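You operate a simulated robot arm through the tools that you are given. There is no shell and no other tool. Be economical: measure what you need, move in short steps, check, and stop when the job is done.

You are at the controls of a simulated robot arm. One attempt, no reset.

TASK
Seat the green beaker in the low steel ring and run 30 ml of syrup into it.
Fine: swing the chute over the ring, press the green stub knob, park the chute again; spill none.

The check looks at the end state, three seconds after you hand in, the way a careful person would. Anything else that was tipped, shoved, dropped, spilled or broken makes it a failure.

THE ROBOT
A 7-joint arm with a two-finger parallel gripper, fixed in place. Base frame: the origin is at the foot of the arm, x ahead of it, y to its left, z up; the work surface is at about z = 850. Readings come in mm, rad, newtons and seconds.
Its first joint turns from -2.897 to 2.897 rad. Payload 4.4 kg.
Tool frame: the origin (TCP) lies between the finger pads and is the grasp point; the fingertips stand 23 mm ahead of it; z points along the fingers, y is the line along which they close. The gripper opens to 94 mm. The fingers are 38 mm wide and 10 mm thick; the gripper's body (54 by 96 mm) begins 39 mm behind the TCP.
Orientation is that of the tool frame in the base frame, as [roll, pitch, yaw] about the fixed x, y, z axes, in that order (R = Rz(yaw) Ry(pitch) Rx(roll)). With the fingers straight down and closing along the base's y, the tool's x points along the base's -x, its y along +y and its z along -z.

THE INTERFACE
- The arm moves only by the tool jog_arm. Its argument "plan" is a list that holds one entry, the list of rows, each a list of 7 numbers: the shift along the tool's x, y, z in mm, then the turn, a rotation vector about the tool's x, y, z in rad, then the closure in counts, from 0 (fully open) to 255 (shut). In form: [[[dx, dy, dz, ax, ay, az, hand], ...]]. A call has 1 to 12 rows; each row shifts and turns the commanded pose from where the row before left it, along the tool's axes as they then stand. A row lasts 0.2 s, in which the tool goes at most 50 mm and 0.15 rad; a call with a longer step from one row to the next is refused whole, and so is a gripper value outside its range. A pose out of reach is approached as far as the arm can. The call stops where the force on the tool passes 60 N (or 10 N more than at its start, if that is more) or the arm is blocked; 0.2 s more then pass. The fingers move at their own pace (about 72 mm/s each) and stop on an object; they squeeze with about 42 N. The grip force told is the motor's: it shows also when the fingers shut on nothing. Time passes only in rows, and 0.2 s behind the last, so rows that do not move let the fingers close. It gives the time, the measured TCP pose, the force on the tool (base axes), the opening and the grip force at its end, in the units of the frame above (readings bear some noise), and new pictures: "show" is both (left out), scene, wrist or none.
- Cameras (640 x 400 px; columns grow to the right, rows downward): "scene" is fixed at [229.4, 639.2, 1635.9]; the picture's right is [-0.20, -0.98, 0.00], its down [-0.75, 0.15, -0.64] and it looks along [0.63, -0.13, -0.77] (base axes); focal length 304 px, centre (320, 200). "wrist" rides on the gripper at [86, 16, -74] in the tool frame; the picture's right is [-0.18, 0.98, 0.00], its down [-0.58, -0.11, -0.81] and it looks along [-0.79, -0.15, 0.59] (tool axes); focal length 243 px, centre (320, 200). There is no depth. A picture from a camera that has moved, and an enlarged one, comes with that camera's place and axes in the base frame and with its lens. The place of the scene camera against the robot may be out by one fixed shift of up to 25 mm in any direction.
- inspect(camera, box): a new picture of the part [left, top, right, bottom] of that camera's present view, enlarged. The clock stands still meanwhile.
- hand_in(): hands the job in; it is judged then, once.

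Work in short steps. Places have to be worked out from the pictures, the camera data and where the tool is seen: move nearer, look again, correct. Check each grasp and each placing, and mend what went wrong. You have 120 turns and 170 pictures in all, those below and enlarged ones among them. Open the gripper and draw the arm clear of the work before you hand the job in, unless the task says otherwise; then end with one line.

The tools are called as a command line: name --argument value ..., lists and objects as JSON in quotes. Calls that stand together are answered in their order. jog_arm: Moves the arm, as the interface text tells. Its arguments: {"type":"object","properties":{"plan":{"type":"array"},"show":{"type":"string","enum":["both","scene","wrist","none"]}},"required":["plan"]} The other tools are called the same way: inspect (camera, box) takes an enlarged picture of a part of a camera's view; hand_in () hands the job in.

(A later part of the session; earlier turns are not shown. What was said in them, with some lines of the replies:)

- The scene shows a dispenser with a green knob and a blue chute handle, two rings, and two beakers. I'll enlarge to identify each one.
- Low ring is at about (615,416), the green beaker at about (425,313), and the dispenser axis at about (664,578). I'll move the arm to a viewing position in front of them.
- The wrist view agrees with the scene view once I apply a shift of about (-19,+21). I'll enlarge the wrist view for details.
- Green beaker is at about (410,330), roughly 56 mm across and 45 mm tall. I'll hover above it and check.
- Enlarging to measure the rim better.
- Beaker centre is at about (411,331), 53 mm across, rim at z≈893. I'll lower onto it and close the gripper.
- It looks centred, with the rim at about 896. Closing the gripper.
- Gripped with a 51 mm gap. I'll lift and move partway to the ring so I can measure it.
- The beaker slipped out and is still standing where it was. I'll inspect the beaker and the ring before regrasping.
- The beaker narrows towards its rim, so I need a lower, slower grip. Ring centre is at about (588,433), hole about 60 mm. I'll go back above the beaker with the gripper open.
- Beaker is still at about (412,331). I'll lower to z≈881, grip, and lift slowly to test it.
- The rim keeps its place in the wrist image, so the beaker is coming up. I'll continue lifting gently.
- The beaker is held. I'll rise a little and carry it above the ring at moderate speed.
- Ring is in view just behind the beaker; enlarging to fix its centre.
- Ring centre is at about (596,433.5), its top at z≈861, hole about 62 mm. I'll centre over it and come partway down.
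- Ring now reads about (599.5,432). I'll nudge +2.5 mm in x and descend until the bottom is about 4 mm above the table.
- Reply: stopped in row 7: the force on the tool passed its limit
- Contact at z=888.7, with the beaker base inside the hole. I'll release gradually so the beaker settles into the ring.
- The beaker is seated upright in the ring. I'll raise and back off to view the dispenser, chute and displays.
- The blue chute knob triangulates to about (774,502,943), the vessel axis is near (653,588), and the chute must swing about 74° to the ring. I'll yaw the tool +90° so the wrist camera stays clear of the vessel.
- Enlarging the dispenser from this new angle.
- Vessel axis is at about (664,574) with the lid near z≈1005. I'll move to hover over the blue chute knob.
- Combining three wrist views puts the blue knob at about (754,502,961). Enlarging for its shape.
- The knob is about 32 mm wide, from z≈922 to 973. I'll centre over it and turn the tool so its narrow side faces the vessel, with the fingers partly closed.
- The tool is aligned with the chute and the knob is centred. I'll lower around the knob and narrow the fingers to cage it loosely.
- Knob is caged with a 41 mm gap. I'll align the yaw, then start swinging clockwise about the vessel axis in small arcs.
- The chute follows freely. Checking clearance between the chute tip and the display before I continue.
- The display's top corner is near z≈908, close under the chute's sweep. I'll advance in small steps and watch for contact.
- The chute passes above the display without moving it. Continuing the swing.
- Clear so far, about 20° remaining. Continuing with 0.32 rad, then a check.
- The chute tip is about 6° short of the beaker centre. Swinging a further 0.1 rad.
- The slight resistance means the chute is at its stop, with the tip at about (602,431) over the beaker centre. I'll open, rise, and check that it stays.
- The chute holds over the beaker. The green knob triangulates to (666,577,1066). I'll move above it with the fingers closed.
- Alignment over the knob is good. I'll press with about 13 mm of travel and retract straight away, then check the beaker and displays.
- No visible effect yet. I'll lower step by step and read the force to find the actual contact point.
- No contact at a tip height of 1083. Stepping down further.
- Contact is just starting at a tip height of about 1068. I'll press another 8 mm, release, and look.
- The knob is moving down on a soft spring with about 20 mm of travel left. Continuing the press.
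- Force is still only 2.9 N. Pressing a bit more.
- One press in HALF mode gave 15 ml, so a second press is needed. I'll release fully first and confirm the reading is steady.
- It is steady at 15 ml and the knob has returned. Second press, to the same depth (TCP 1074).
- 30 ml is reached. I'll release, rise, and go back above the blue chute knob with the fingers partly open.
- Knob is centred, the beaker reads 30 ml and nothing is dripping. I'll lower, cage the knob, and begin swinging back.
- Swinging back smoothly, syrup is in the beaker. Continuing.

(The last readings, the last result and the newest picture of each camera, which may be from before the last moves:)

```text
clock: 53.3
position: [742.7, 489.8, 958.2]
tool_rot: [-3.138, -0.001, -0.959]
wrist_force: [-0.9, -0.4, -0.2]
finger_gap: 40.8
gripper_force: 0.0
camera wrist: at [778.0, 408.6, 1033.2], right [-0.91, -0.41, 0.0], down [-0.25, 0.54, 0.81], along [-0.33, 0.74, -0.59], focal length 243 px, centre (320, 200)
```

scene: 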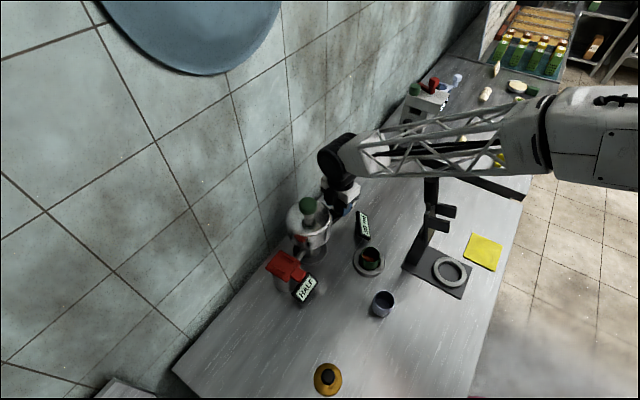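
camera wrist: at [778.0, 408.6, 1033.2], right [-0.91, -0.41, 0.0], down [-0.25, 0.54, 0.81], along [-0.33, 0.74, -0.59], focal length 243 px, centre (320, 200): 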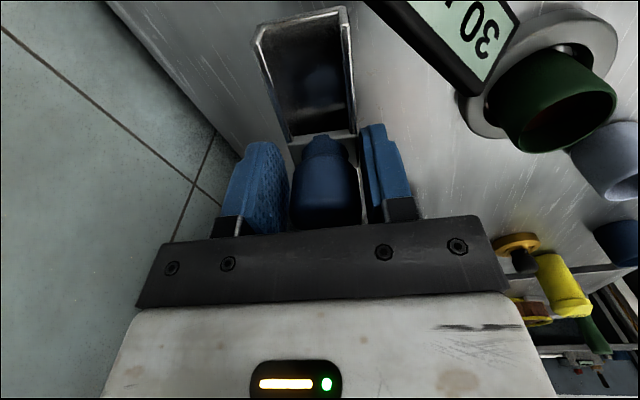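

About 0.2 rad remain to the original parked place. Finishing in small steps while watching the force.

jog_arm --plan '[[[-0.3, -6.7, 0, 0, 0, -0.06, 145], [-0.3, -6.7, 0, 0, 0, -0.06, 145], [-0.2, -5, 0, 0, 0, -0.045, 145], [0, 0, 0, 0, 0, 0, 145]]]' --show "wrist"

```text
clock: 54.3
position: [755.3, 501.2, 959.4]
tool_rot: [-3.138, 0.002, -0.796]
wrist_force: [-0.2, -0.2, 0.3]
finger_gap: 40.6
gripper_force: 0.2
camera wrist: at [804.6, 427.7, 1033.4], right [-0.83, -0.56, 0.0], down [-0.33, 0.49, 0.81], along [-0.45, 0.67, -0.59], focal length 243 px, centre (320, 200)
```

wrist: 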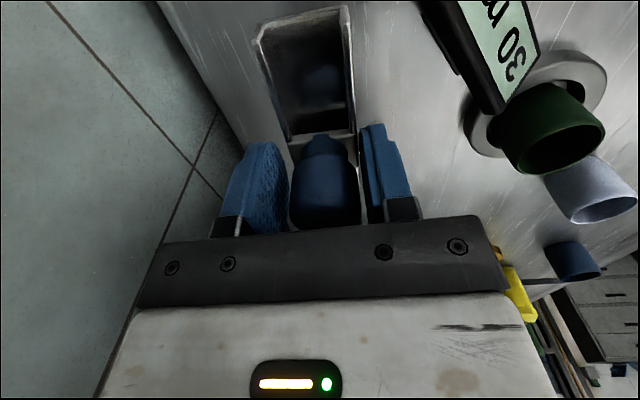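

No stop felt yet. Another ~6 mm in small steps.

jog_arm --plan '[[[-0.1, -3, 0, 0, 0, -0.027, 145], [-0.1, -3, 0, 0, 0, -0.027, 145], [0, 0, 0, 0, 0, 0, 145]]]' --show "wrist"

inspect --camera "scene" --box '[280, 140, 400, 290]'

```text
clock: 55.1
position: [759.0, 506.6, 957.7]
tool_rot: [-3.138, -0.001, -0.743]
wrist_force: [-10.1, -6.3, -0.8]
finger_gap: 45.3
gripper_force: 5.7
camera wrist: at [812.4, 434.6, 1032.4], right [-0.8, -0.6, 0.0], down [-0.36, 0.47, 0.81], along [-0.48, 0.65, -0.59], focal length 243 px, centre (320, 200)
```

wrist: 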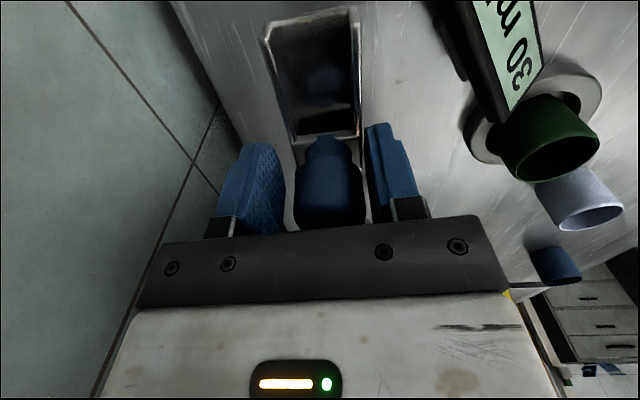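

```text
2.67 times, centred on (340, 215) of scene
camera zoom: at [229.4, 639.2, 1635.9], right [-0.2, -0.98, 0.0], down [-0.75, 0.15, -0.64], along [0.63, -0.13, -0.77], focal length 809 px, centre (267, 160)
```

zoom: 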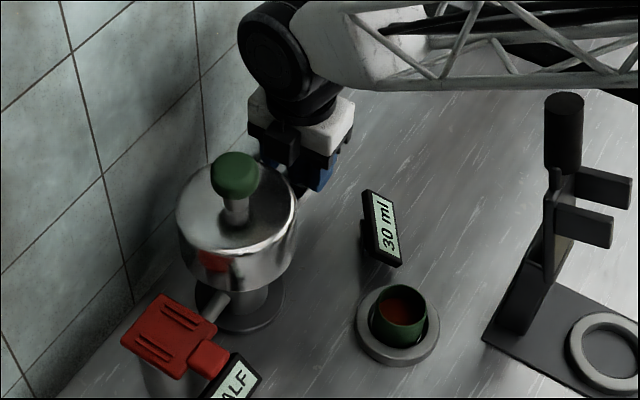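

Park stop reached, with resistance of about 12 N. I'll back off slightly, open, and rise clear.

jog_arm --plan '[[[0, 3.5, 0, 0, 0, 0, 125], [0, 0, 0, 0, 0, 0, 80], [0, 0, 0, 0, 0, 0, 80], [0, 0, -30, 0, 0, 0, 80], [0, 0, -45, 0, 0, 0, 80], [0, 0, -45, 0, 0, 0, 80], [0, 0, -45, 0, 0, 0, 0], [0, 0, -45, 0, 0, 0, 0], [20, 20, -40, 0, 0, 0, 0], [30, 30, 0, 0, 0, 0, 0], [30, 30, 0, 0, 0, 0, 0]]]' --show "both"

inspect --camera "scene" --box '[250, 170, 410, 320]'

```text
clock: 57.5
position: [761.9, 390.2, 1208.7]
tool_rot: [-3.139, -0.001, -0.742]
wrist_force: [0.1, -0.5, -0.1]
finger_gap: 94.0
gripper_force: 0.1
camera wrist: at [814.9, 318.9, 1283.3], right [-0.8, -0.6, 0.0], down [-0.36, 0.47, 0.81], along [-0.48, 0.65, -0.59], focal length 243 px, centre (320, 200)
```

scene: 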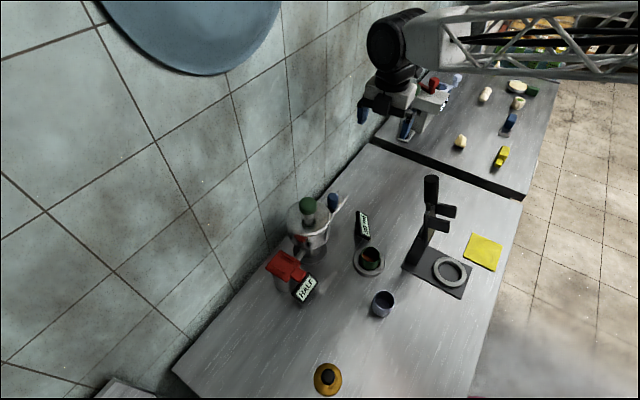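
wrist: 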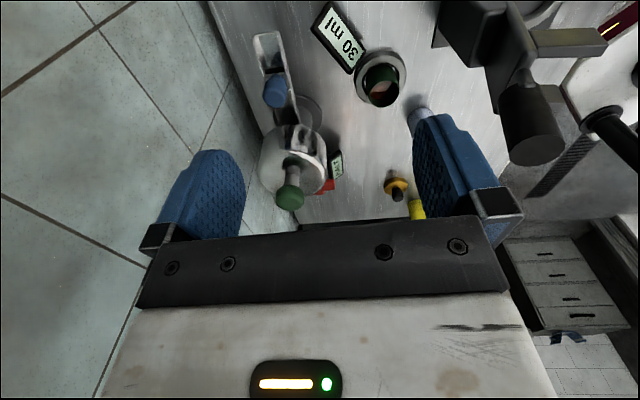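

```text
2.67 times, centred on (330, 245) of scene
camera zoom: at [229.4, 639.2, 1635.9], right [-0.2, -0.98, 0.0], down [-0.75, 0.15, -0.64], along [0.63, -0.13, -0.77], focal length 809 px, centre (293, 80)
```

zoom: 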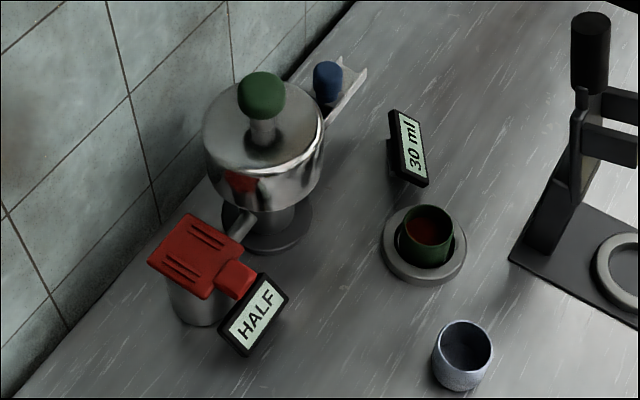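

The chute is back at its starting position, the beaker sits in the ring at 30 ml, and no spill is visible. The gripper is open and clear, so I'm handing in.

hand_in

```text
The job is handed in.
```

The green beaker is seated in the low steel ring with 30 ml of syrup, from two 15 ml presses because the dispenser was set to HALF; the chute is parked, I saw no spill, and the job is handed in.
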